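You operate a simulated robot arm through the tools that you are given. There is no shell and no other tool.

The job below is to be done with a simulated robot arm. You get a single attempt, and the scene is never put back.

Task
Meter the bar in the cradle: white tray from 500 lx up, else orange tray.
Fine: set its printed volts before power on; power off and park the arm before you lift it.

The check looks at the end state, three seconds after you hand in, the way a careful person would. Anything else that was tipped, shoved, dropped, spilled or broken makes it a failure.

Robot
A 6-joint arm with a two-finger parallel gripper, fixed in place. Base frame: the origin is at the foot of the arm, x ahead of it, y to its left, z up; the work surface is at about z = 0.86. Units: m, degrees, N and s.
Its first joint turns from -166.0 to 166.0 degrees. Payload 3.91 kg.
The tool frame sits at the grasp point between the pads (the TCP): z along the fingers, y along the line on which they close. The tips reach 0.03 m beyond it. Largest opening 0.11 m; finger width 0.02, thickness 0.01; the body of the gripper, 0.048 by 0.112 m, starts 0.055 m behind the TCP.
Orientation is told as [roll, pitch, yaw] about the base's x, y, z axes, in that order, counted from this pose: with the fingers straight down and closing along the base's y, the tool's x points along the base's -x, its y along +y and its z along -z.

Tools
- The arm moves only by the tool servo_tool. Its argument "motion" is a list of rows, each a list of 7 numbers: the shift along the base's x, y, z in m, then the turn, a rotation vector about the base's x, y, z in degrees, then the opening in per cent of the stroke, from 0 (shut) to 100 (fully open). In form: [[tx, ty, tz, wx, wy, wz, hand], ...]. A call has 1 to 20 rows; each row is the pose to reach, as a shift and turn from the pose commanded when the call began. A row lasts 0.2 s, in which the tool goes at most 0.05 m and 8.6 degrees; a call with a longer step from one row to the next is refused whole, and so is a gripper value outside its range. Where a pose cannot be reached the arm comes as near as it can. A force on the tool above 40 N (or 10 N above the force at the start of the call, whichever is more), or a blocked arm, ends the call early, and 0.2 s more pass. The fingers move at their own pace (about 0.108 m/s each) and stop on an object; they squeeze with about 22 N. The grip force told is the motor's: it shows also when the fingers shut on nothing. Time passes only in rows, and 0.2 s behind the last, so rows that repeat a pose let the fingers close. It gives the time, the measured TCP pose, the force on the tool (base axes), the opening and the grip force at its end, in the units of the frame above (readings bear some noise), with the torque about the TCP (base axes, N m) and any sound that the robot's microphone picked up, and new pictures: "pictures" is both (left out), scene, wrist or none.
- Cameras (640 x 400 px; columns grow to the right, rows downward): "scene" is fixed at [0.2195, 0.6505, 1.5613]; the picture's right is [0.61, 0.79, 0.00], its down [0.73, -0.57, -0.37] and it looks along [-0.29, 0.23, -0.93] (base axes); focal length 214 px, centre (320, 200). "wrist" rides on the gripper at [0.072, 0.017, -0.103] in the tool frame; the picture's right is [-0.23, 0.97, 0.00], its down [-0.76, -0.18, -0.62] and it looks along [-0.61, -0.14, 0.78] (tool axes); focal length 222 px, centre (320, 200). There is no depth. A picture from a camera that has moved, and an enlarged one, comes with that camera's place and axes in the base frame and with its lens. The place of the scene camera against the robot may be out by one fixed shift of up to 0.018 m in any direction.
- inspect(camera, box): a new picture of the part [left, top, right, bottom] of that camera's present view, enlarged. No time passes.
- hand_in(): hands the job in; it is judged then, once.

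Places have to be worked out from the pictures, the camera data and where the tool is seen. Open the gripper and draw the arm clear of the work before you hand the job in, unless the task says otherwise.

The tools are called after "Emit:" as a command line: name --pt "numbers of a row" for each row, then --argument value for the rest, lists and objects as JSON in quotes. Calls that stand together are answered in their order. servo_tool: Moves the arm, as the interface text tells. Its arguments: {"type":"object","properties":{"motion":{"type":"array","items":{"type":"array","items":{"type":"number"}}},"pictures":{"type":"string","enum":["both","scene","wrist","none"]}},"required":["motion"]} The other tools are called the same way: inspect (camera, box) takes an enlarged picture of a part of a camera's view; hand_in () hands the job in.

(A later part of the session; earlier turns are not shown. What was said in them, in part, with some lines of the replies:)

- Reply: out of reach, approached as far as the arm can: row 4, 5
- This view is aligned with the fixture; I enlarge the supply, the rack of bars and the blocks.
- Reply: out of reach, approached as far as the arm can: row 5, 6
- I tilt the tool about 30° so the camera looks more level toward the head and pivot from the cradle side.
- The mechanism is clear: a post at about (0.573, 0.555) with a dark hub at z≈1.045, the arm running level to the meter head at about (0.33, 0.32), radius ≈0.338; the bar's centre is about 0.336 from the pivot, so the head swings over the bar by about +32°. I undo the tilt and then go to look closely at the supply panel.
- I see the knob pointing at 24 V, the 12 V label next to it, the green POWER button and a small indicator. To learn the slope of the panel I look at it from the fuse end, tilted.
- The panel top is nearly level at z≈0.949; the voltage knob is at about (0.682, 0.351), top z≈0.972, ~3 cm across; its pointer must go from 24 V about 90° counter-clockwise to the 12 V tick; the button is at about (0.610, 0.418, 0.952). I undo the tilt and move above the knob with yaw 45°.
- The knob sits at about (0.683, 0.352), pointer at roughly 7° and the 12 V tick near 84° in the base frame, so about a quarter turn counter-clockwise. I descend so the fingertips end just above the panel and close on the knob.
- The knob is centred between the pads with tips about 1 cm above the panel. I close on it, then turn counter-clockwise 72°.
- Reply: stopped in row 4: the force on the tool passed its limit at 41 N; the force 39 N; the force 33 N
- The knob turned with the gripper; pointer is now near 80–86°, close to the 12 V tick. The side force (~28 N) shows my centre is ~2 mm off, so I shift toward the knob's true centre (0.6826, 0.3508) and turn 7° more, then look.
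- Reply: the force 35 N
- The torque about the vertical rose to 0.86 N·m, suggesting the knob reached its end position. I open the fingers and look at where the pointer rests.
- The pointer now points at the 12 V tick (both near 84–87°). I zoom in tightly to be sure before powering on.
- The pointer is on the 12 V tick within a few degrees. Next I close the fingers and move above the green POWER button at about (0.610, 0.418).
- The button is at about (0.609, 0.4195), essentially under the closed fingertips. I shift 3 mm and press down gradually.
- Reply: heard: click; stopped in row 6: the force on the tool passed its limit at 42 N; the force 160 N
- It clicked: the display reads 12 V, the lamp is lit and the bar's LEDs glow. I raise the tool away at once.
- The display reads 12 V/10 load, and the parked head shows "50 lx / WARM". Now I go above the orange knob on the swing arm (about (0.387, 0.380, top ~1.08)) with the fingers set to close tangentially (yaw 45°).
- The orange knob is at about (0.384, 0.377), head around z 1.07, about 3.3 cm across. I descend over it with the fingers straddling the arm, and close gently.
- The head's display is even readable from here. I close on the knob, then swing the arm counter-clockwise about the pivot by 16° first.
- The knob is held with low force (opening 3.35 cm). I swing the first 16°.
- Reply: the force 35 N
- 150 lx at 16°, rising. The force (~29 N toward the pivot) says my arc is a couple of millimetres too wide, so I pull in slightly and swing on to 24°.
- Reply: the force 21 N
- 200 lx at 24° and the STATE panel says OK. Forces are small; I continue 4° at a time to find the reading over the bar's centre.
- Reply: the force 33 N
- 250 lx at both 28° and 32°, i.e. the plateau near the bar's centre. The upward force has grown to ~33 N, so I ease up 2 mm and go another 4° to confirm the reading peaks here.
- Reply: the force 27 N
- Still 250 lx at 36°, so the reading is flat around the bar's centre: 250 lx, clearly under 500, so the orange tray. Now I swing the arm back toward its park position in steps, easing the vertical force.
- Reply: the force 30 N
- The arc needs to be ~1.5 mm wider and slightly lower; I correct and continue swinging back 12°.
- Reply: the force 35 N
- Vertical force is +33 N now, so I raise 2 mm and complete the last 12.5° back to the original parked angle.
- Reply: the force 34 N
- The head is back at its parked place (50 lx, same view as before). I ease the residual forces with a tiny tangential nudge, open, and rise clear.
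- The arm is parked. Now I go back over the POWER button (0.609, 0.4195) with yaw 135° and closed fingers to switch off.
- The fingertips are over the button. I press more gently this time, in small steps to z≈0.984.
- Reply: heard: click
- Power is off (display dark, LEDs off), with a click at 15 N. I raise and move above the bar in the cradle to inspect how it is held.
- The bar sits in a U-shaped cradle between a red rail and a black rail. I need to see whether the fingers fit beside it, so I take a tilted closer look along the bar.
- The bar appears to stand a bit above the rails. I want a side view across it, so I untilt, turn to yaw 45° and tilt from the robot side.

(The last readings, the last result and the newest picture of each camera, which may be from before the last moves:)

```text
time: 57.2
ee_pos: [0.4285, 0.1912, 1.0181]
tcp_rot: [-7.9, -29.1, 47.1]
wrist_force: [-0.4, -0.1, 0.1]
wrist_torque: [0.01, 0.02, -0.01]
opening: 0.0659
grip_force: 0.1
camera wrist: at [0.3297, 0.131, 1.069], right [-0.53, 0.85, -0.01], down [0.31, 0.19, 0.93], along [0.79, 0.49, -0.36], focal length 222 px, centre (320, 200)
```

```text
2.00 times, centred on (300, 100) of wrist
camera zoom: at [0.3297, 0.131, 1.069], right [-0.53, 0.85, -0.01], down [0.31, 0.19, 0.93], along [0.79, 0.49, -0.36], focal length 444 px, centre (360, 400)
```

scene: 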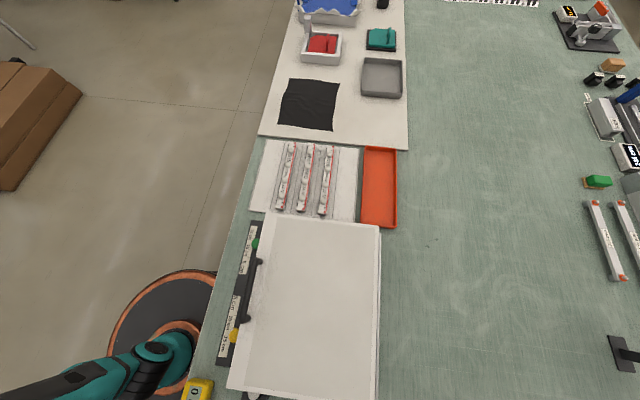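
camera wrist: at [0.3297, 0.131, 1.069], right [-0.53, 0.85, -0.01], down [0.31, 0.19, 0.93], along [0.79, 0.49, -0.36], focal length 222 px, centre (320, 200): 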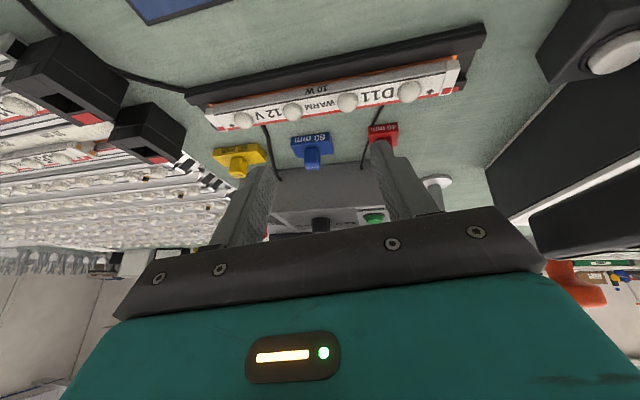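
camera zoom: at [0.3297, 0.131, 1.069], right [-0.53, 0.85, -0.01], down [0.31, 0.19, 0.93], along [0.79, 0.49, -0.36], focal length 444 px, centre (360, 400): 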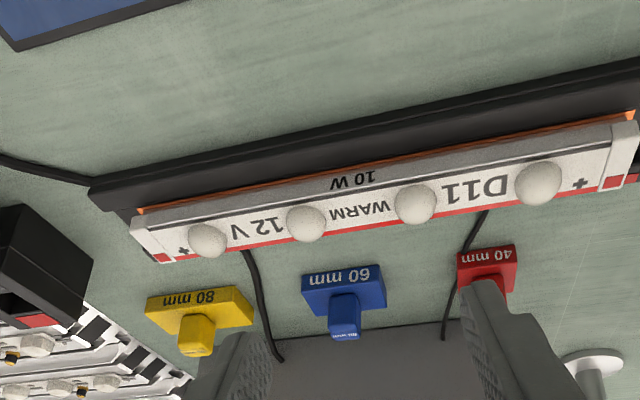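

Now it is clear: the bar (≈25 cm long, top z≈0.893, sides exposed ~1.5 cm above the rails at z≈0.875, centre ≈(0.482, 0.226)) can be gripped by its sides. Before lifting I survey the orange tray with the wrist camera; first I undo the tilt and rise.

Emit:
servo_tool --pt "0.0 0 0.04 -4.24 6.8 0 60" --pt "0 0 0.08 -8.48 13.6 0 60" --pt "0 0 0.12 -12.7 20.4 0 60" --pt "0 0 0.16 -15.9 25.5 0 60" --pt "0 0.0 0.18 -15.9 25.5 0 60" --pictures "none"

Emit:
servo_tool --pt "-0.005 0.03 0.0 0 0 6 60" --pt "-0.01 0.07 0.0 0 0 12 60" --pt "-0.02 0.11 0.0 0 0 18 60" --pt "-0.03 0.15 0.0 0 0 24 60" --pt "-0.04 0.19 0.0 0 0 30 60" --pt "-0.05 0.23 0.0 0 0 36 60" --pt "-0.065 0.27 0.0 0 0 42 60" --pt "-0.08 0.31 0.0 0 0 48 60" --pt "-0.095 0.35 0.0 0 0 54 60" --pt "-0.11 0.39 0.0 0 0 60 60" --pt "-0.13 0.43 0.0 0 0 66 60" --pt "-0.15 0.47 -0.01 0 0 72 60" --pt "-0.17 0.51 -0.02 0 0 78 60" --pt "-0.19 0.55 -0.03 0 0 84 60" --pt "-0.21 0.58 -0.04 0 0 90 60" --pt "-0.22 0.6 -0.05 0 0 90 60" --pictures "both"

```text
time: 58.4
ee_pos: [0.43, 0.1906, 1.1998]
tcp_rot: [-0.5, 0.0, 44.9]
wrist_force: [0.3, -0.5, -0.9]
wrist_torque: [-0.03, -0.02, -0.01]
opening: 0.0661
grip_force: 0.0
```

```text
time: 61.8
ee_pos: [0.2097, 0.7893, 1.151]
tcp_rot: [-0.5, -0.1, 135.1]
wrist_force: [-0.6, 0.0, 0.5]
wrist_torque: [0.01, 0.01, 0.03]
opening: 0.0656
grip_force: 0.1
camera wrist: at [0.2485, 0.7274, 1.252], right [-0.85, -0.53, -0.01], down [-0.42, 0.66, 0.62], along [-0.33, 0.53, -0.78], focal length 222 px, centre (320, 200)
```

scene: 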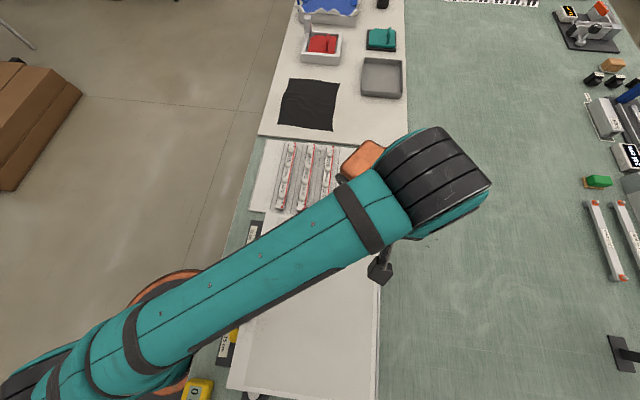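
wrist: 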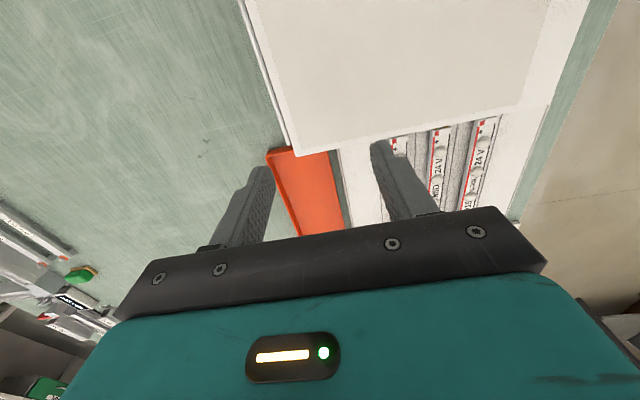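

The tray is partly hidden by the gripper; I move further out to see its whole outline.

Emit:
servo_tool --pt "-0.02 0.03 0.01 0 0 0 60" --pt "-0.04 0.06 0.02 0 0 0 60" --pt "-0.06 0.09 0.03 0 0 0 60" --pt "-0.07 0.12 0.03 0 0 0 60" --pictures "wrist"

Emit:
inspect --camera "wrist" --box '[180, 0, 540, 220]'

```text
time: 62.8
ee_pos: [0.136, 0.8745, 1.1498]
tcp_rot: [-0.4, 0.0, 135.0]
wrist_force: [0.7, 0.1, 0.1]
wrist_torque: [0.01, 0.0, -0.01]
opening: 0.066
grip_force: 0.1
out of reach, approached as far as the arm can: row 3, 4
camera wrist: at [0.1742, 0.8117, 1.2518], right [-0.85, -0.53, -0.01], down [-0.42, 0.66, 0.63], along [-0.33, 0.54, -0.78], focal length 222 px, centre (320, 200)
```

wrist: 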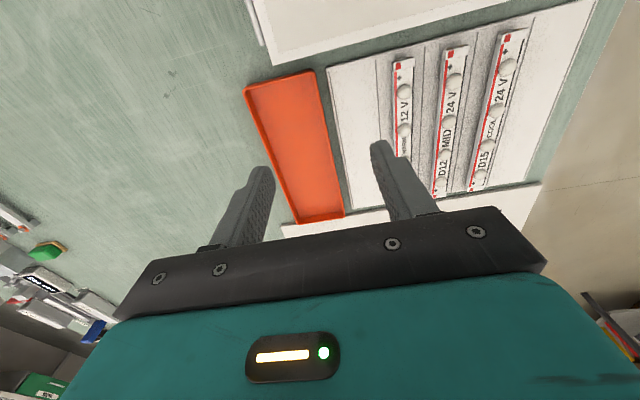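

```text
1.78 times, centred on (360, 110) of wrist
camera zoom: at [0.1742, 0.8117, 1.2518], right [-0.85, -0.53, -0.01], down [-0.42, 0.66, 0.63], along [-0.33, 0.54, -0.78], focal length 395 px, centre (249, 360)
```

zoom: 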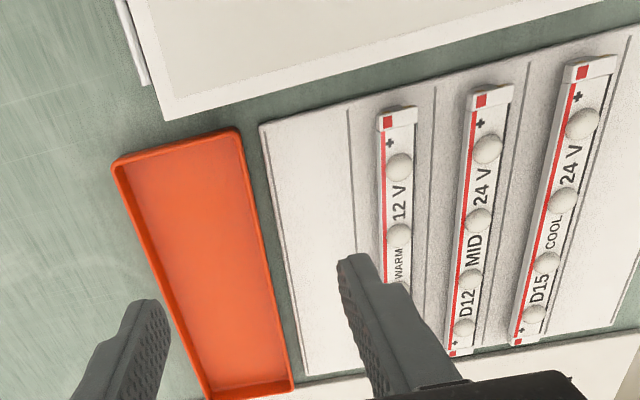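

The orange tray's outline: near end centre ≈(0.193, 0.905), far end ≈(-0.012, 1.116), centre ≈(0.090, 1.010), 29 × 11 cm; the white grooved tray with D16/D12/D15 is beside it. I plan to grip the bar ~5.5 cm toward its near (+x, −y) end so the tray is in reach. I go back toward the bar.

Emit:
servo_tool --pt "0.03 -0.04 0.01 0 0 0 60" --pt "0.06 -0.08 0.02 0 0 0 60" --pt "0.08 -0.125 0.02 0 0 0 60" --pt "0.1 -0.17 0.02 0 0 0 60" --pt "0.12 -0.215 0.02 0 0 0 60" --pt "0.14 -0.26 0.02 0 0 0 60" --pt "0.16 -0.305 0.02 0 0 0 60" --pt "0.18 -0.35 0.02 0 0 0 60" --pt "0.2 -0.395 0.02 0 0 0 60" --pt "0.22 -0.44 0.02 0 0 0 60" --pt "0.24 -0.485 0.02 0 0 0 60" --pt "0.265 -0.525 0.02 0 0 0 60" --pt "0.29 -0.565 0.02 0 0 0 60" --pt "0.32 -0.605 0.02 0 0 0 60" --pt "0.35 -0.645 0.02 0 0 0 60" --pt "0.38 -0.685 0.02 0 0 0 60" --pictures "wrist"

```text
refused: row 1 steps farther than a row can; nothing moved
```

A row was slightly too long; I shorten the first steps and resend.

Emit:
servo_tool --pt "0.025 -0.035 0.01 0 0 0 60" --pt "0.05 -0.075 0.02 0 0 0 60" --pt "0.07 -0.12 0.02 0 0 0 60" --pt "0.09 -0.165 0.02 0 0 0 60" --pt "0.11 -0.21 0.02 0 0 0 60" --pt "0.13 -0.255 0.02 0 0 0 60" --pt "0.15 -0.3 0.02 0 0 0 60" --pt "0.17 -0.345 0.02 0 0 0 60" --pt "0.19 -0.39 0.02 0 0 0 60" --pt "0.21 -0.435 0.02 0 0 0 60" --pt "0.23 -0.48 0.02 0 0 0 60" --pt "0.255 -0.52 0.02 0 0 0 60" --pt "0.28 -0.56 0.02 0 0 0 60" --pt "0.305 -0.6 0.02 0 0 0 60" --pt "0.33 -0.64 0.02 0 0 0 60" --pt "0.355 -0.68 0.02 0 0 0 60" --pictures "wrist"

```text
time: 66.2
ee_pos: [0.4889, 0.193, 1.1697]
tcp_rot: [-0.3, 0.0, 135.1]
wrist_force: [0.0, 0.4, 0.7]
wrist_torque: [0.0, -0.01, 0.01]
opening: 0.0662
grip_force: 0.1
camera wrist: at [0.5282, 0.1315, 1.2713], right [-0.85, -0.53, -0.01], down [-0.42, 0.66, 0.62], along [-0.33, 0.53, -0.78], focal length 222 px, centre (320, 200)
```

wrist: 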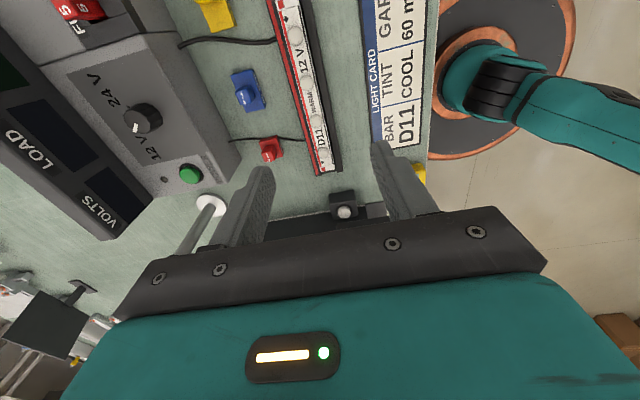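

Both ends of the bar are visible from here; I enlarge to measure its ends.

Emit:
inspect --camera "wrist" --box '[220, 0, 400, 190]'

Emit:
inspect --camera "wrist" --box '[250, 0, 350, 60]'

Emit:
inspect --camera "wrist" --box '[280, 120, 380, 190]'

```text
2.11 times, centred on (310, 95) of wrist
camera zoom: at [0.5282, 0.1315, 1.2713], right [-0.85, -0.53, -0.01], down [-0.42, 0.66, 0.62], along [-0.33, 0.53, -0.78], focal length 468 px, centre (341, 421)
```

zoom: 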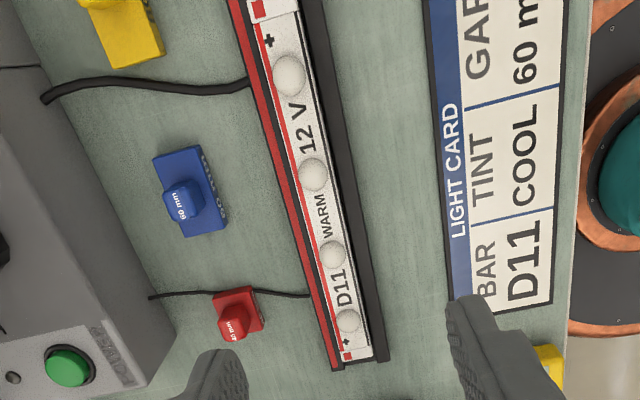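

```text
6.40 times, centred on (300, 30) of wrist
camera zoom: at [0.5282, 0.1315, 1.2713], right [-0.85, -0.53, -0.01], down [-0.42, 0.66, 0.62], along [-0.33, 0.53, -0.78], focal length 1422 px, centre (448, 1288)
```

zoom: 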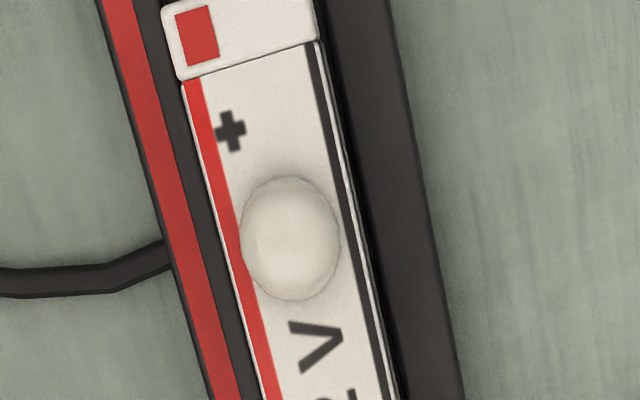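

```text
5.71 times, centred on (330, 155) of wrist
camera zoom: at [0.5282, 0.1315, 1.2713], right [-0.85, -0.53, -0.01], down [-0.42, 0.66, 0.62], along [-0.33, 0.53, -0.78], focal length 1269 px, centre (263, 457)
```

zoom: 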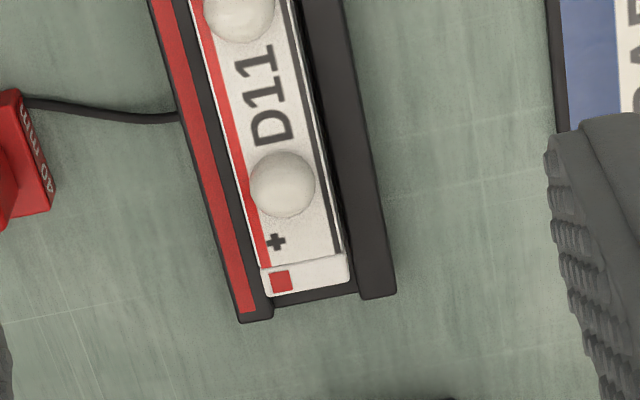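

Bar ends measured at about (0.578, 0.1345) and (0.394, 0.317): centre ≈(0.486, 0.226), length ≈26 cm, width ≈2.6 cm. I move above the grip point (0.525, 0.187), 5.5 cm toward the near end, and come down to a pre-grasp height.

Emit:
servo_tool --pt "0.018 -0.003 -0.04 0 0 0 60" --pt "0.036 -0.006 -0.08 0 0 0 60" --pt "0.036 -0.006 -0.12 0 0 0 60" --pt "0.036 -0.006 -0.16 0 0 0 60" --pt "0.036 -0.006 -0.2 0 0 0 60" --pictures "wrist"

Emit:
inspect --camera "wrist" --box '[200, 20, 440, 220]'

```text
time: 67.4
ee_pos: [0.5264, 0.189, 0.9695]
tcp_rot: [-0.4, -0.1, 135.0]
wrist_force: [0.2, -0.1, 0.6]
wrist_torque: [0.03, 0.0, 0.0]
opening: 0.0657
grip_force: 0.0
camera wrist: at [0.5657, 0.1247, 1.0705], right [-0.85, -0.53, -0.01], down [-0.42, 0.66, 0.62], along [-0.33, 0.53, -0.78], focal length 222 px, centre (320, 200)
```

wrist: 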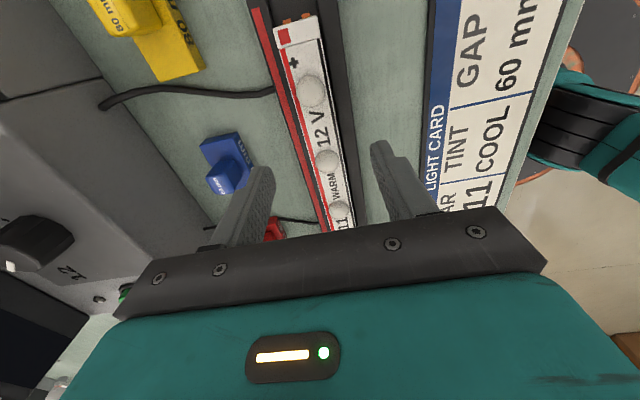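

```text
2.00 times, centred on (320, 120) of wrist
camera zoom: at [0.5657, 0.1247, 1.0705], right [-0.85, -0.53, -0.01], down [-0.42, 0.66, 0.62], along [-0.33, 0.53, -0.78], focal length 444 px, centre (320, 360)
```

zoom: 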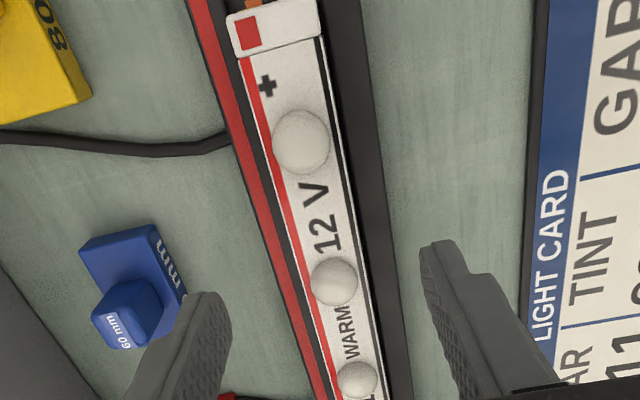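

The bar is centred within about 1 mm between the fingers. I descend to TCP z≈0.912 (tips just above the rails), keeping the fingers open, and check.

Emit:
servo_tool --pt "0.0007 0.0007 -0.03 0 0 0 60" --pt "0.0007 0.0007 -0.045 0 0 0 60" --pt "0.0007 0.0007 -0.053 0 0 0 60" --pt "0.0007 0.0007 -0.0575 0 0 0 60" --pt "0.0007 0.0007 -0.0575 0 0 0 50" --pictures "wrist"

Emit:
inspect --camera "wrist" --box '[220, 60, 420, 240]'

```text
time: 68.6
ee_pos: [0.5281, 0.1882, 0.9116]
tcp_rot: [-0.4, -0.1, 135.1]
wrist_force: [-0.2, 0.6, 1.0]
wrist_torque: [-0.01, 0.02, 0.0]
opening: 0.055
grip_force: 0.0
camera wrist: at [0.566, 0.1256, 1.0133], right [-0.85, -0.53, -0.01], down [-0.42, 0.66, 0.62], along [-0.33, 0.53, -0.78], focal length 222 px, centre (320, 200)
```

wrist: 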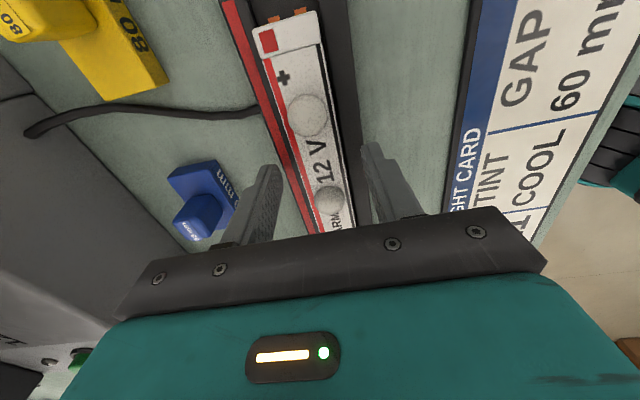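

```text
2.22 times, centred on (320, 150) of wrist
camera zoom: at [0.566, 0.1256, 1.0133], right [-0.85, -0.53, -0.01], down [-0.42, 0.66, 0.62], along [-0.33, 0.53, -0.78], focal length 494 px, centre (320, 311)
```

zoom: 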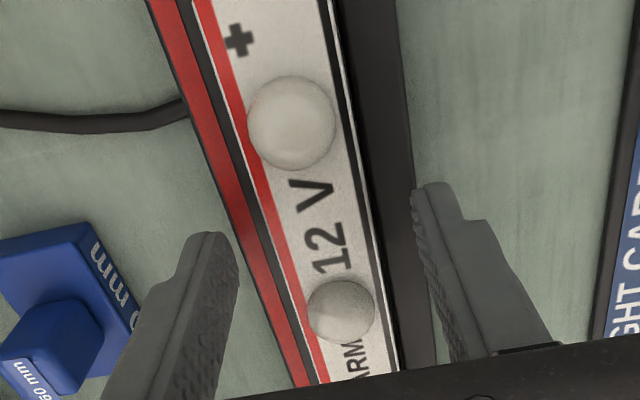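

The bar lies right in the middle between the pads. I close the gripper on its sides.

Emit:
servo_tool --pt "0 0 0 0 0 0 35" --pt "0 0 0 0 0 0 10" --pt "0 0 0 0 0 0 10" --pt "0 0 0 0 0 0 10" --pictures "wrist"

```text
time: 69.6
ee_pos: [0.5262, 0.1886, 0.9119]
tcp_rot: [-0.4, 0.0, 135.0]
wrist_force: [0.6, -0.8, 3.1]
wrist_torque: [-0.02, 0.0, 0.07]
opening: 0.0294
grip_force: 21.8
camera wrist: at [0.5661, 0.1255, 1.0135], right [-0.85, -0.53, -0.01], down [-0.42, 0.66, 0.62], along [-0.33, 0.53, -0.78], focal length 222 px, centre (320, 200)
```

wrist: 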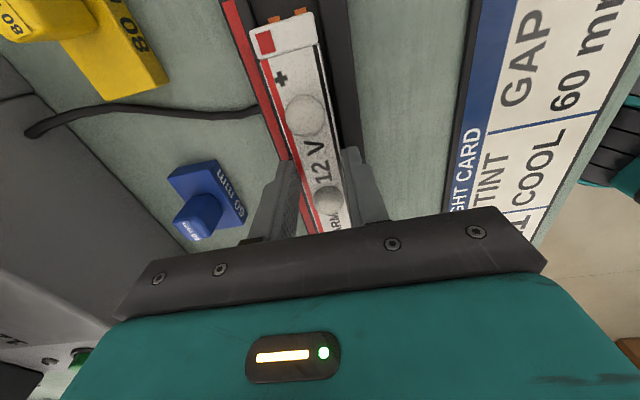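

Gripped (2.94 cm) with negligible side force. I lift slowly straight up 5 cm and check.

Emit:
servo_tool --pt "0 0 0.005 0 0 0 5" --pt "0 0 0.012 0 0 0 5" --pt "0 0 0.02 0 0 0 5" --pt "0 0 0.03 0 0 0 5" --pt "0 0 0.04 0 0 0 5" --pt "0 0 0.05 0 0 0 5" --pictures "wrist"

Emit:
inspect --camera "wrist" --box '[200, 0, 440, 220]'

```text
time: 71.0
ee_pos: [0.5278, 0.1891, 0.9645]
tcp_rot: [-0.3, 0.0, 135.0]
wrist_force: [0.5, 0.1, -0.3]
wrist_torque: [-0.06, -0.04, -0.01]
opening: 0.0295
grip_force: 22.1
camera wrist: at [0.5668, 0.1265, 1.0646], right [-0.85, -0.53, -0.01], down [-0.42, 0.66, 0.62], along [-0.33, 0.53, -0.78], focal length 222 px, centre (320, 200)
```

wrist: 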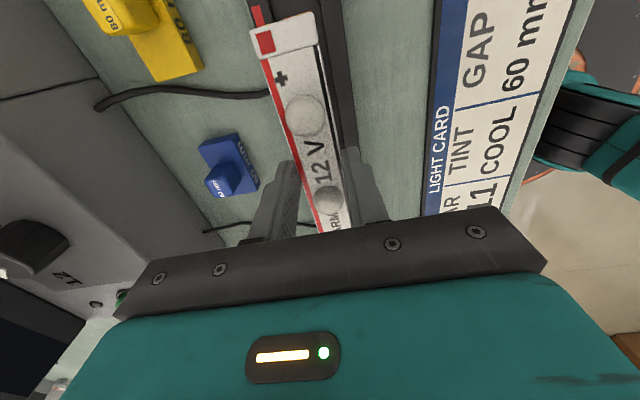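

```text
1.82 times, centred on (320, 110) of wrist
camera zoom: at [0.5668, 0.1265, 1.0646], right [-0.85, -0.53, -0.01], down [-0.42, 0.66, 0.62], along [-0.33, 0.53, -0.78], focal length 404 px, centre (320, 364)
```

zoom: 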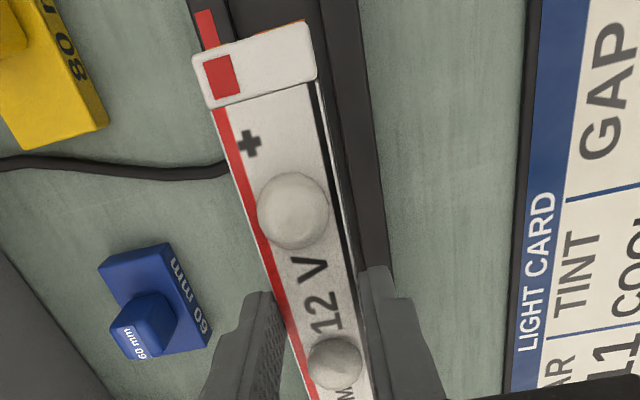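

The bar came out cleanly and hangs level. The meter head is close above the bar's far end, so I first slide 7 cm along the bar toward the near end while low, then raise to z≈1.2.

Emit:
servo_tool --pt "0 0 0.015 0 0 0 5" --pt "0.02 -0.02 0.02 0 0 0 5" --pt "0.04 -0.04 0.022 0 0 0 5" --pt "0.05 -0.05 0.04 0 0 0 5" --pt "0.05 -0.05 0.08 0 0 0 5" --pt "0.05 -0.05 0.12 0 0 0 5" --pt "0.05 -0.05 0.16 0 0 0 5" --pt "0.05 -0.05 0.2 0 0 0 5" --pt "0.05 -0.05 0.24 0 0 0 5" --pictures "wrist"

```text
time: 73.0
ee_pos: [0.5773, 0.1393, 1.2037]
tcp_rot: [-0.4, 0.0, 135.0]
wrist_force: [-0.1, 0.6, -1.4]
wrist_torque: [-0.06, -0.01, -0.02]
opening: 0.0294
grip_force: 22.6
camera wrist: at [0.6163, 0.0762, 1.3057], right [-0.85, -0.53, -0.01], down [-0.42, 0.66, 0.62], along [-0.33, 0.53, -0.78], focal length 222 px, centre (320, 200)
```

wrist: 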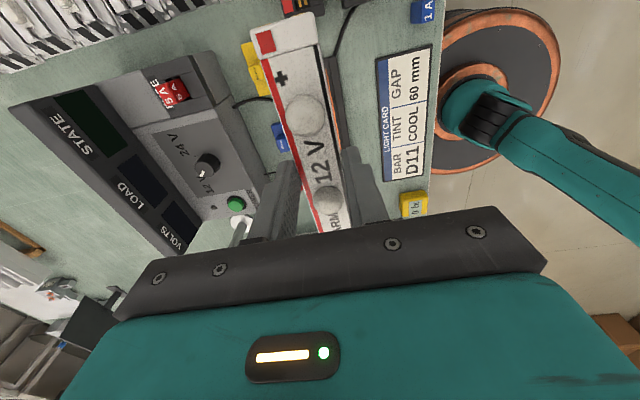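

The bar is held steady and the empty cradle is below. I now carry it at z≈1.2 around toward the trays.

Emit:
servo_tool --pt "-0.02 0.03 0 0 0 0 5" --pt "-0.045 0.065 0 0 0 0 5" --pt "-0.07 0.1 0 0 0 0 5" --pt "-0.095 0.137 0 0 0 0 5" --pt "-0.12 0.175 0 0 0 0 5" --pt "-0.145 0.212 0 0 0 0 5" --pt "-0.17 0.25 0 0 0 0 5" --pt "-0.195 0.287 0 0 0 0 5" --pt "-0.22 0.325 0 0 0 0 5" --pt "-0.245 0.362 0 0 0 0 5" --pt "-0.27 0.4 0 0 0 0 5" --pt "-0.295 0.437 0 0 0 0 5" --pt "-0.32 0.475 0 0 0 0 5" --pt "-0.345 0.512 0 0 0 0 5" --pt "-0.365 0.54 0 0 0 0 5" --pt "-0.375 0.555 0 0 0 0 5" --pictures "both"

```text
time: 76.4
ee_pos: [0.2028, 0.6939, 1.2032]
tcp_rot: [-0.5, 0.0, 135.0]
wrist_force: [0.0, 0.0, -0.6]
wrist_torque: [-0.02, -0.05, 0.01]
opening: 0.0295
grip_force: 22.0
camera wrist: at [0.242, 0.6315, 1.3047], right [-0.85, -0.53, -0.01], down [-0.42, 0.66, 0.62], along [-0.33, 0.53, -0.78], focal length 222 px, centre (320, 200)
```

scene: 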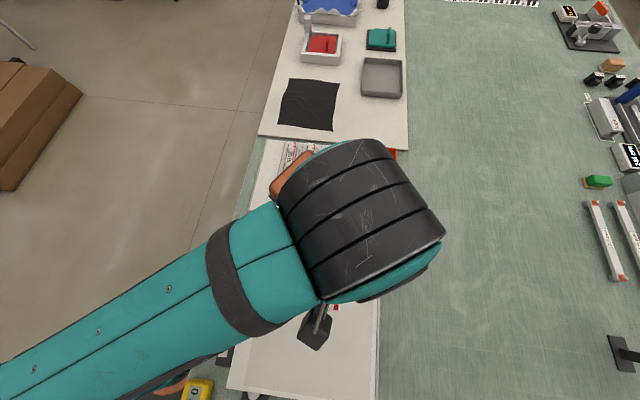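
wrist: 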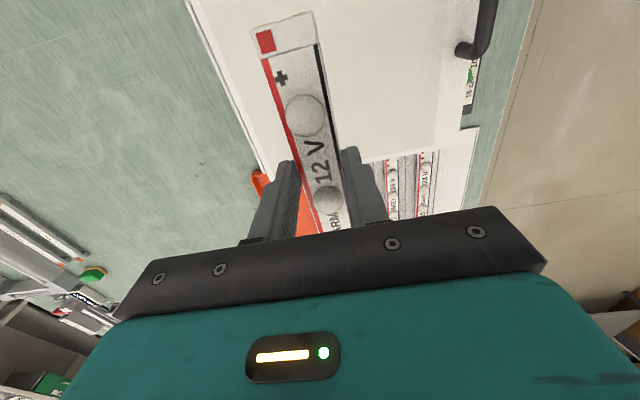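

I continue along the bar's own direction to get over the trays, staying high.

Emit:
servo_tool --pt "-0.03 0.028 0 0 0 0 5" --pt "-0.06 0.057 0 0 0 0 5" --pt "-0.09 0.086 0 0 0 0 5" --pt "-0.12 0.115 -0.005 0 0 0 5" --pt "-0.148 0.142 -0.015 0 0 0 5" --pt "-0.155 0.15 -0.03 0 0 0 5" --pictures "wrist"

Emit:
inspect --camera "wrist" --box '[140, 0, 500, 230]'

```text
time: 77.8
ee_pos: [0.0492, 0.8447, 1.1731]
tcp_rot: [-0.4, 0.0, 135.0]
wrist_force: [0.2, 0.7, -0.8]
wrist_torque: [-0.05, -0.04, -0.02]
opening: 0.0295
grip_force: 22.4
camera wrist: at [0.0878, 0.7827, 1.2746], right [-0.85, -0.53, -0.01], down [-0.42, 0.66, 0.62], along [-0.33, 0.53, -0.78], focal length 222 px, centre (320, 200)
```

wrist: 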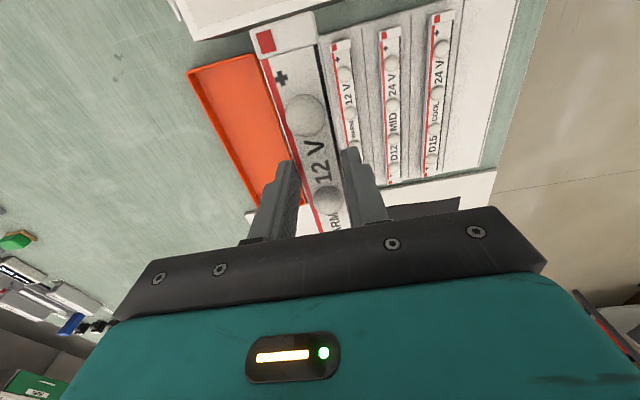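

```text
1.74 times, centred on (320, 115) of wrist
camera zoom: at [0.0878, 0.7827, 1.2746], right [-0.85, -0.53, -0.01], down [-0.42, 0.66, 0.62], along [-0.33, 0.53, -0.78], focal length 386 px, centre (320, 348)
```

zoom: 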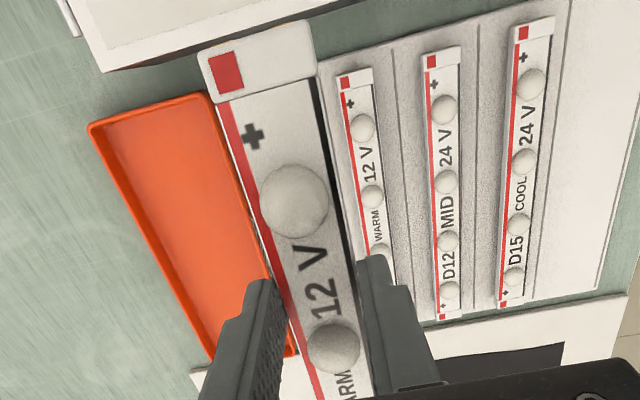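

From this view the tray is consistent: centre ≈(0.0905, 1.008), and the bar's near end is 7.6 cm from the TCP. Target TCP ≈(0.118, 0.959, 0.912). I approach on a slanted path, first to z≈1.02.

Emit:
servo_tool --pt "0.002 0.025 -0.04 0 0 0 5" --pt "0.0042 0.0494 -0.075 0 0 0 5" --pt "0.0042 0.0494 -0.093 0 0 0 5" --pt "0.022 0.067 -0.123 0 0 0 5" --pt "0.0395 0.0848 -0.153 0 0 0 5" --pt "0.0395 0.0848 -0.153 0 0 0 5" --pictures "both"

Emit:
inspect --camera "wrist" --box '[140, 0, 500, 230]'

```text
time: 79.2
ee_pos: [0.0878, 0.9293, 1.0199]
tcp_rot: [-0.4, 0.1, 134.9]
wrist_force: [-0.1, -0.4, -1.4]
wrist_torque: [-0.01, -0.08, 0.01]
opening: 0.0294
grip_force: 22.0
camera wrist: at [0.127, 0.8676, 1.1214], right [-0.85, -0.53, -0.01], down [-0.42, 0.66, 0.62], along [-0.33, 0.53, -0.78], focal length 222 px, centre (320, 200)
```

scene: 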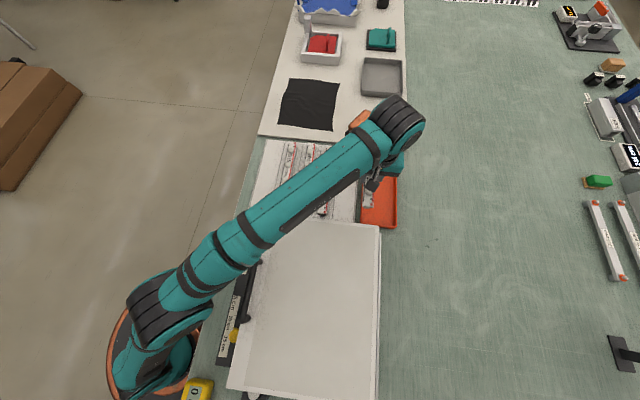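
wrist: 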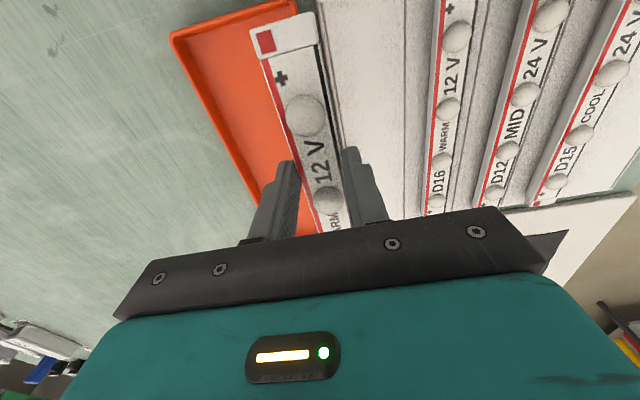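

```text
1.74 times, centred on (320, 115) of wrist
camera zoom: at [0.127, 0.8676, 1.1214], right [-0.85, -0.53, -0.01], down [-0.42, 0.66, 0.62], along [-0.33, 0.53, -0.78], focal length 386 px, centre (320, 348)
```

zoom: 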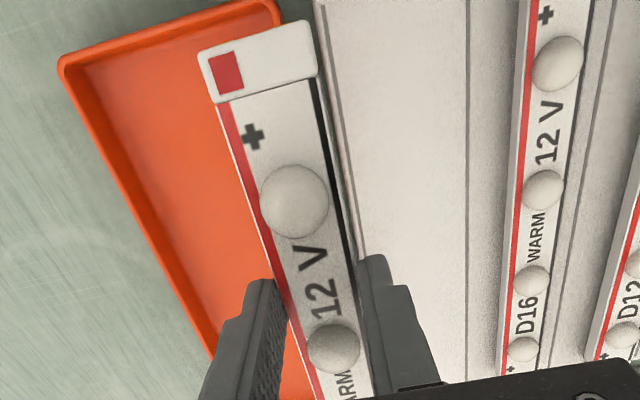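

Still tracking well; the near rim end is at u consistent with my estimate. I continue out and down to z≈0.935 above the tray.

Emit:
servo_tool --pt "0.01 0.009 -0.025 0 0 0 5" --pt "0.0186 0.0179 -0.05 0 0 0 5" --pt "0.025 0.024 -0.067 0 0 0 5" --pt "0.0313 0.0306 -0.083 0 0 0 5" --pt "0.0313 0.0306 -0.083 0 0 0 5" --pictures "both"

Emit:
inspect --camera "wrist" --box '[140, 0, 500, 230]'

Emit:
inspect --camera "scene" --box '[300, 80, 460, 250]'

```text
time: 80.4
ee_pos: [0.1191, 0.9604, 0.9348]
tcp_rot: [-0.4, -0.1, 135.1]
wrist_force: [-0.1, -0.2, -1.9]
wrist_torque: [-0.07, -0.05, 0.02]
opening: 0.0295
grip_force: 22.2
camera wrist: at [0.1574, 0.8977, 1.0369], right [-0.85, -0.53, -0.01], down [-0.42, 0.66, 0.62], along [-0.33, 0.53, -0.78], focal length 222 px, centre (320, 200)
```

scene: 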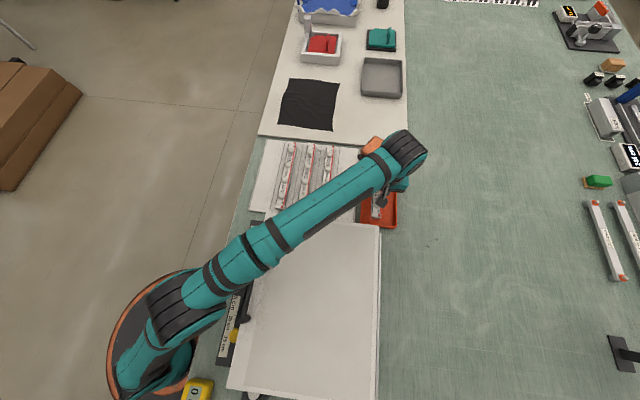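
wrist: 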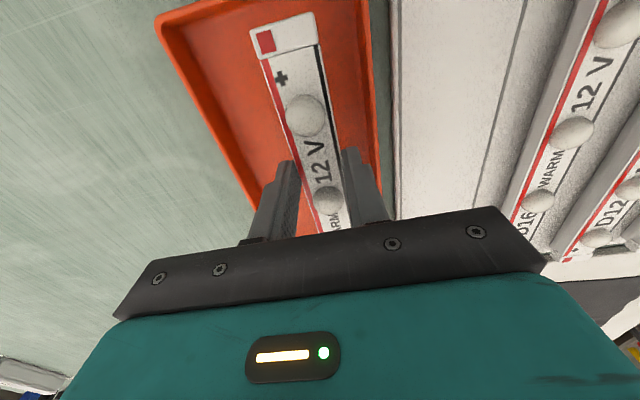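

```text
1.74 times, centred on (320, 115) of wrist
camera zoom: at [0.1574, 0.8977, 1.0369], right [-0.85, -0.53, -0.01], down [-0.42, 0.66, 0.62], along [-0.33, 0.53, -0.78], focal length 386 px, centre (320, 348)
```

zoom: 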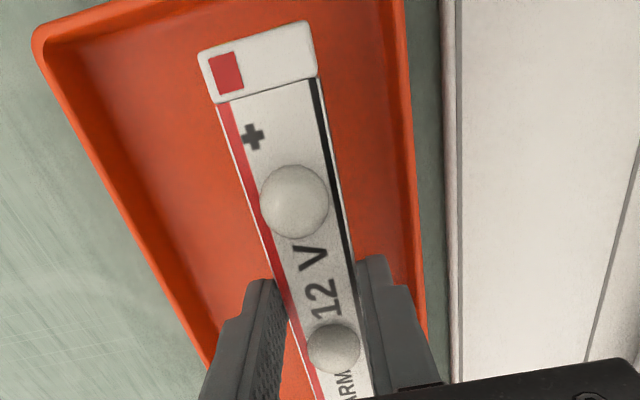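

```text
2.35 times, centred on (380, 165) of scene
camera zoom: at [0.2195, 0.6505, 1.5613], right [0.61, 0.79, 0.0], down [0.73, -0.57, -0.37], along [-0.29, 0.23, -0.93], focal length 505 px, centre (179, 282)
```

zoom: 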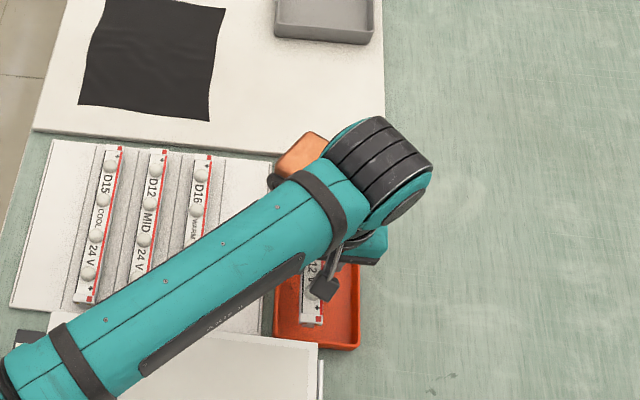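

The bar hangs well inside the tray outline with about 1 cm clearance at each end. I lower gently to z≈0.914 and watch the force.

Emit:
servo_tool --pt "0 0 -0.007 0 0 0 5" --pt "0 0 -0.013 0 0 0 5" --pt "0 0 -0.018 0 0 0 5" --pt "0 0 -0.021 0 0 0 5" --pictures "wrist"

Emit:
inspect --camera "wrist" --box '[140, 0, 500, 230]'

```text
time: 81.4
ee_pos: [0.119, 0.9598, 0.9142]
tcp_rot: [-0.3, 0.0, 135.0]
wrist_force: [-0.2, -0.1, -2.0]
wrist_torque: [-0.05, -0.05, 0.0]
opening: 0.0295
grip_force: 21.5
camera wrist: at [0.1579, 0.8971, 1.0158], right [-0.85, -0.53, -0.01], down [-0.42, 0.66, 0.62], along [-0.33, 0.53, -0.78], focal length 222 px, centre (320, 200)
```

wrist: 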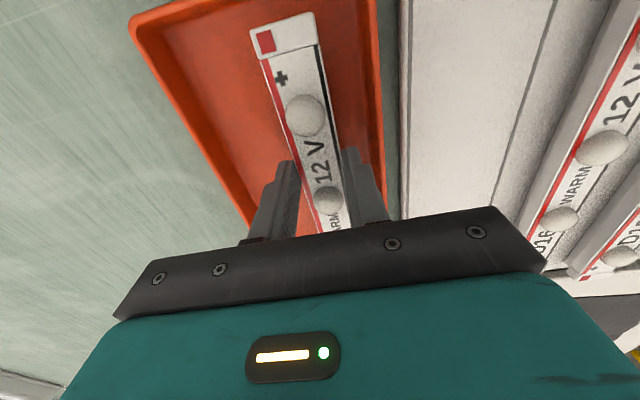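

```text
1.74 times, centred on (320, 115) of wrist
camera zoom: at [0.1579, 0.8971, 1.0158], right [-0.85, -0.53, -0.01], down [-0.42, 0.66, 0.62], along [-0.33, 0.53, -0.78], focal length 386 px, centre (320, 348)
```

zoom: 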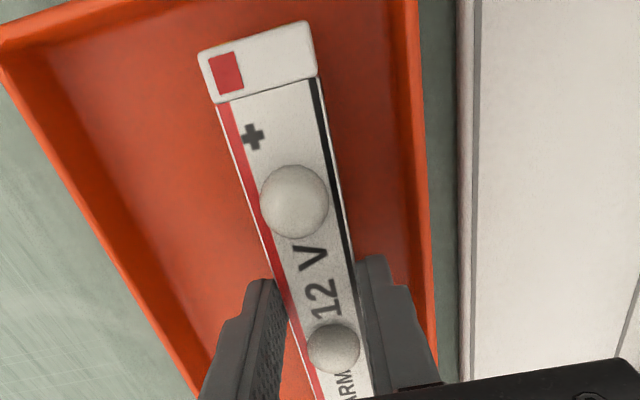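

No contact yet; I keep lowering in small steps.

Emit:
servo_tool --pt "0 0 -0.0015 0 0 0 5" --pt "0 0 -0.003 0 0 0 5" --pt "0 0 -0.0045 0 0 0 5" --pt "0 0 -0.0045 0 0 0 5" --pictures "none"

```text
time: 82.4
ee_pos: [0.1192, 0.9593, 0.9101]
tcp_rot: [-0.4, 0.0, 135.0]
wrist_force: [0.0, 0.8, -1.5]
wrist_torque: [-0.07, -0.05, -0.03]
opening: 0.0295
grip_force: 22.2
```

Still free; I lower a few more millimetres.

Emit:
servo_tool --pt "0 0 -0.0015 0 0 0 5" --pt "0 0 -0.003 0 0 0 5" --pt "0 0 -0.0045 0 0 0 5" --pt "0 0 -0.0045 0 0 0 5" --pictures "wrist"

Emit:
inspect --camera "wrist" --box '[140, 0, 500, 230]'

```text
time: 83.4
ee_pos: [0.1186, 0.9579, 0.9076]
tcp_rot: [-0.3, -0.1, 134.9]
wrist_force: [0.8, 4.3, 13.0]
wrist_torque: [0.14, 0.04, -0.04]
opening: 0.0296
grip_force: 21.7
camera wrist: at [0.158, 0.8966, 1.0091], right [-0.85, -0.53, -0.01], down [-0.42, 0.66, 0.63], along [-0.33, 0.53, -0.78], focal length 222 px, centre (320, 200)
```

wrist: 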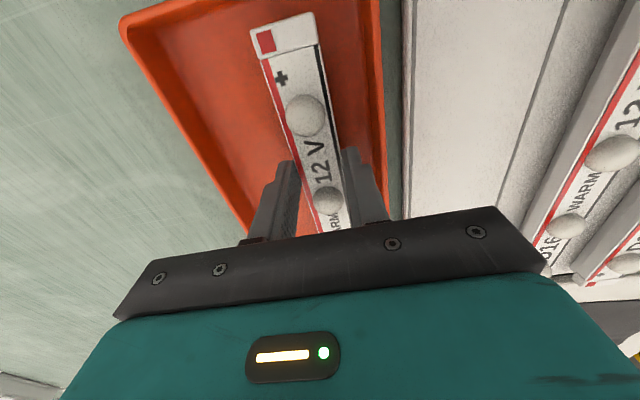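

```text
1.74 times, centred on (320, 115) of wrist
camera zoom: at [0.158, 0.8966, 1.0091], right [-0.85, -0.53, -0.01], down [-0.42, 0.66, 0.63], along [-0.33, 0.53, -0.78], focal length 386 px, centre (320, 348)
```

zoom: 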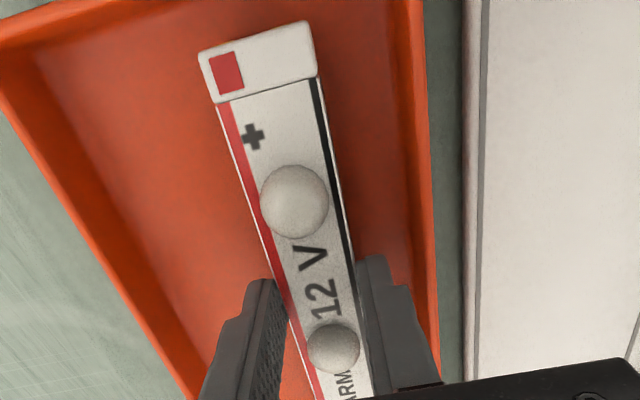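

Contact: about 13 N at TCP z 0.9076 with little torque, so the bar lies flat on the tray floor. I ease up 1 mm and open the fingers just enough (to ~4.4 cm) to stay clear of the rim.

Emit:
servo_tool --pt "0 0 0.001 0 0 0 20" --pt "0 0 0.001 0 0 0 32" --pt "0 0 0.001 0 0 0 38" --pt "0 0 0.001 0 0 0 38" --pt "0 0 0.001 0 0 0 38" --pictures "wrist"

Emit:
inspect --camera "wrist" --box '[140, 0, 500, 230]'

```text
time: 84.6
ee_pos: [0.1187, 0.9601, 0.9081]
tcp_rot: [-0.5, 0.0, 135.0]
wrist_force: [-0.3, 0.2, 1.1]
wrist_torque: [0.02, 0.03, 0.02]
opening: 0.0418
grip_force: 0.0
camera wrist: at [0.1577, 0.8972, 1.0093], right [-0.85, -0.53, -0.01], down [-0.42, 0.66, 0.62], along [-0.33, 0.53, -0.78], focal length 222 px, centre (320, 200)
```

wrist: 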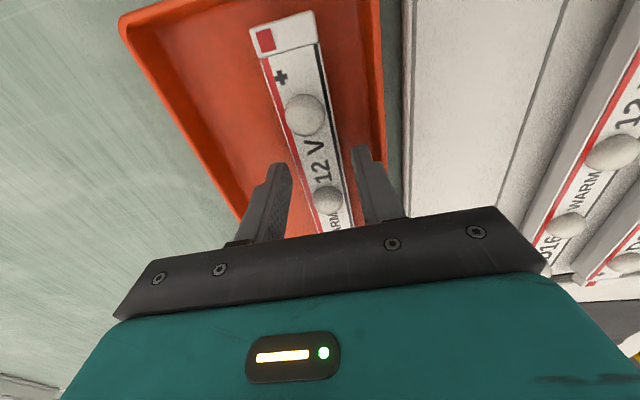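

```text
1.74 times, centred on (320, 115) of wrist
camera zoom: at [0.1577, 0.8972, 1.0093], right [-0.85, -0.53, -0.01], down [-0.42, 0.66, 0.62], along [-0.33, 0.53, -0.78], focal length 386 px, centre (320, 348)
```

zoom: 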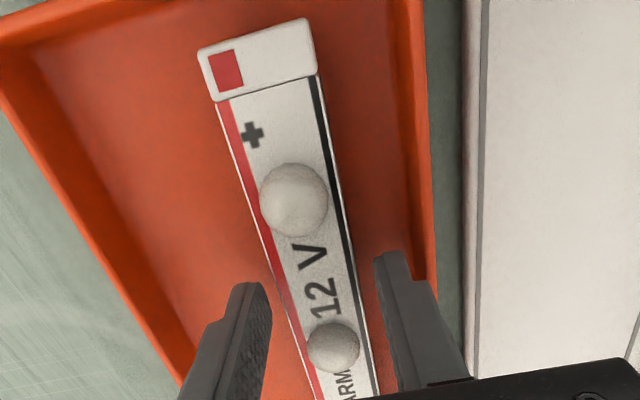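

The bar rests on the tray floor, undisturbed. I rise clear on the reverse of the approach path and then retreat.

Emit:
servo_tool --pt "0 0 0.012 0 0 0 38" --pt "0 0 0.027 0 0 0 38" --pt "-0.008 -0.008 0.055 0 0 0 38" --pt "-0.02 -0.02 0.085 0 0 0 38" --pt "-0.035 -0.035 0.115 0 0 0 38" --pt "-0.05 -0.055 0.145 0 0 0 38" --pt "-0.06 -0.08 0.175 0 0 0 45" --pt "-0.065 -0.11 0.21 0 0 0 60" --pt "-0.065 -0.14 0.25 0 0 0 60" --pt "-0.06 -0.18 0.275 0 0 0 60" --pictures "both"

Emit:
inspect --camera "wrist" --box '[140, 0, 500, 230]'

```text
time: 86.8
ee_pos: [0.0582, 0.7828, 1.1789]
tcp_rot: [-0.2, 0.1, 134.9]
wrist_force: [1.0, 1.0, -0.9]
wrist_torque: [-0.1, 0.0, -0.05]
opening: 0.066
grip_force: 0.1
camera wrist: at [0.0968, 0.7201, 1.2801], right [-0.85, -0.53, 0.0], down [-0.42, 0.66, 0.62], along [-0.33, 0.53, -0.78], focal length 222 px, centre (320, 200)
```

scene: 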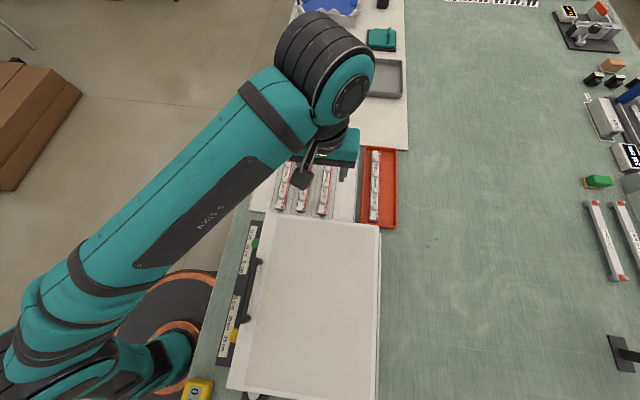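
wrist: 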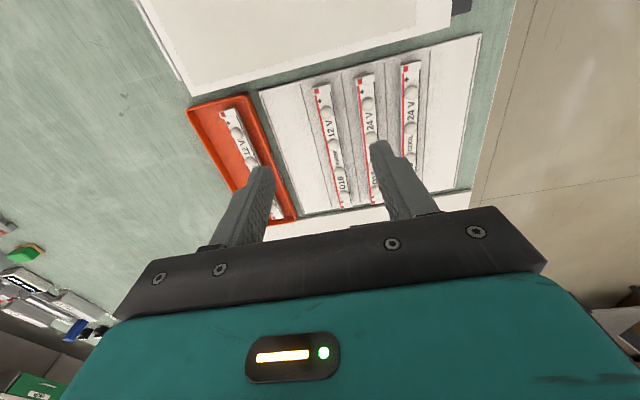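

```text
1.74 times, centred on (320, 115) of wrist
camera zoom: at [0.0968, 0.7201, 1.2801], right [-0.85, -0.53, 0.0], down [-0.42, 0.66, 0.62], along [-0.33, 0.53, -0.78], focal length 386 px, centre (320, 348)
```

zoom: 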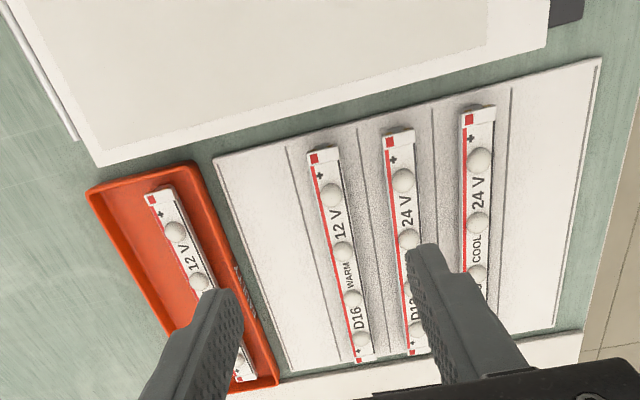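

The bar lies wholly inside the orange tray. I draw the arm back high toward its starting area and check the fixture's end state.

Emit:
inspect --camera "scene" --box '[240, 120, 420, 250]'

Emit:
servo_tool --pt "0.02 -0.035 0.01 0 0 -5 60" --pt "0.045 -0.07 0.02 0 0 -10 60" --pt "0.07 -0.105 0.03 0 0 -15 70" --pt "0.095 -0.14 0.04 0 0 -20 80" --pt "0.12 -0.175 0.05 0 0 -25 90" --pt "0.145 -0.21 0.06 0 0 -30 100" --pt "0.17 -0.245 0.07 0 0 -36 100" --pt "0.195 -0.28 0.08 0 0 -42 100" --pt "0.22 -0.315 0.09 0 0 -48 100" --pt "0.245 -0.35 0.09 0 0 -54 100" --pt "0.27 -0.385 0.09 0 0 -60 100" --pt "0.295 -0.42 0.09 0 0 -68 100" --pt "0.315 -0.455 0.09 0 0 -76 100" --pt "0.33 -0.495 0.09 0 0 -84 100" --pt "0.33 -0.54 0.09 0 0 -90 100" --pictures "both"

Emit:
inspect --camera "wrist" --box '[140, 0, 500, 230]'

Emit:
inspect --camera "scene" --box '[240, 120, 420, 250]'

```text
3.08 times, centred on (330, 185) of scene
camera zoom: at [0.2195, 0.6505, 1.5613], right [0.61, 0.79, 0.0], down [0.73, -0.57, -0.37], along [-0.29, 0.23, -0.93], focal length 660 px, centre (289, 246)
```

zoom: 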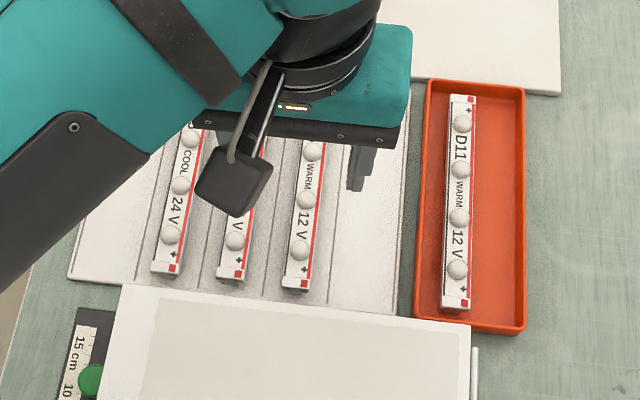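

```text
time: 90.0
ee_pos: [0.3906, 0.2406, 1.272]
tcp_rot: [-0.2, 0.2, 44.9]
wrist_force: [-0.4, 0.2, -0.5]
wrist_torque: [-0.04, 0.03, 0.01]
opening: 0.1099
grip_force: 0.0
camera wrist: at [0.3267, 0.2023, 1.3731], right [-0.53, 0.85, -0.01], down [0.66, 0.42, 0.62], along [0.53, 0.32, -0.78], focal length 222 px, centre (320, 200)
```

scene: 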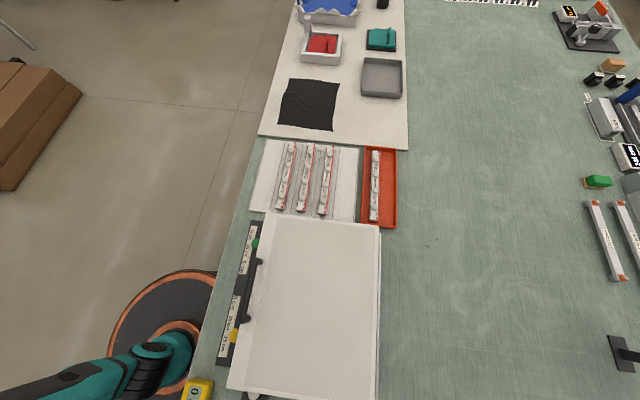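
wrist: 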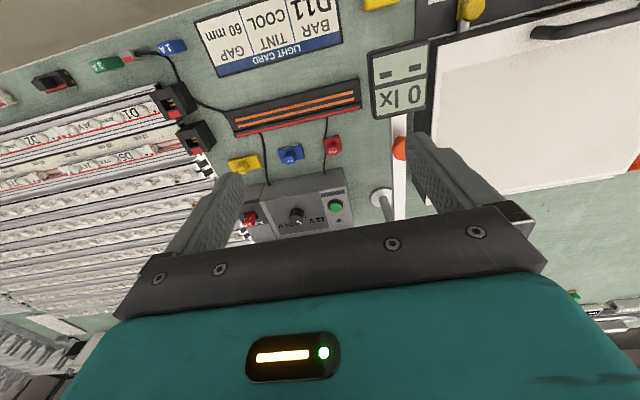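

```text
1.74 times, centred on (320, 115) of wrist
camera zoom: at [0.3267, 0.2023, 1.3731], right [-0.53, 0.85, -0.01], down [0.66, 0.42, 0.62], along [0.53, 0.32, -0.78], focal length 386 px, centre (320, 348)
```

zoom: 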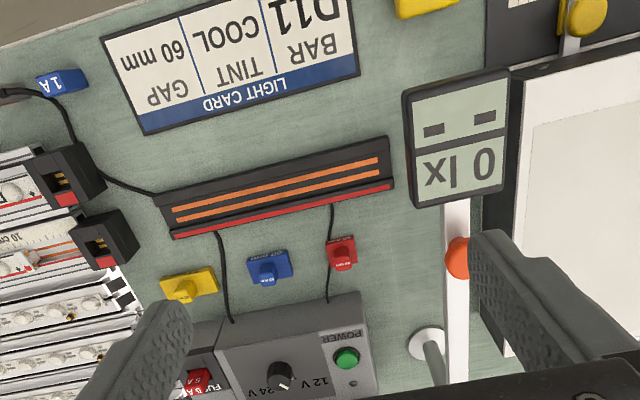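

```text
3.08 times, centred on (330, 185) of scene
camera zoom: at [0.2195, 0.6505, 1.5613], right [0.61, 0.79, 0.0], down [0.73, -0.57, -0.37], along [-0.29, 0.23, -0.93], focal length 660 px, centre (289, 246)
```

zoom: 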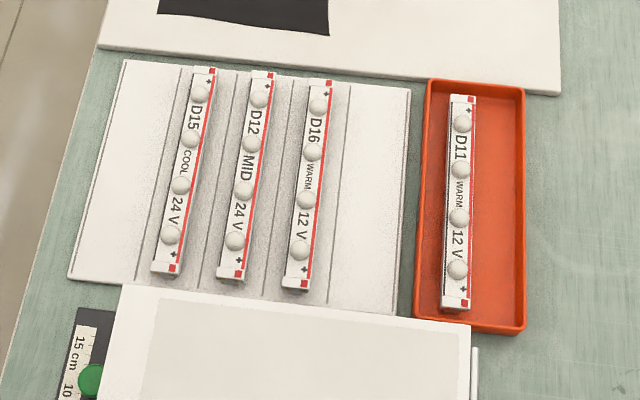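

Everything checks out: bar D11 (250 lx) lies in the orange tray, supply off at 12 V, swing arm parked, other items undisturbed, gripper open and clear. I hand in.

Emit:
hand_in

```text
The job is handed in.
```

Bar D11 metered 250 lx, under the 500 lx limit, so I placed it in the orange tray and handed the job in.

- **Volts:** I turned the supply knob from 24 V to the bar's printed 12 V before switching on. The supply display then read 12 V.
- **Metering:** I swung the meter head over the bar. It read a steady 250 lx at three positions across the middle.
- **Power off and park:** I swung the meter arm back to its parked position and switched the supply off. Only then did I lift the bar.
- **End state:** In the last pictures the bar lies fully inside the orange tray, the supply is dark and the other items look undisturbed. The gripper is open and clear of the work.

The first press on the power button was harder than intended, about 158 N after the stop. The button still worked normally afterwards, and I pressed it more gently to switch off.

The light card lists D11 as COOL, but the bar and the meter both say WARM. It didn't change which tray the bar went in.
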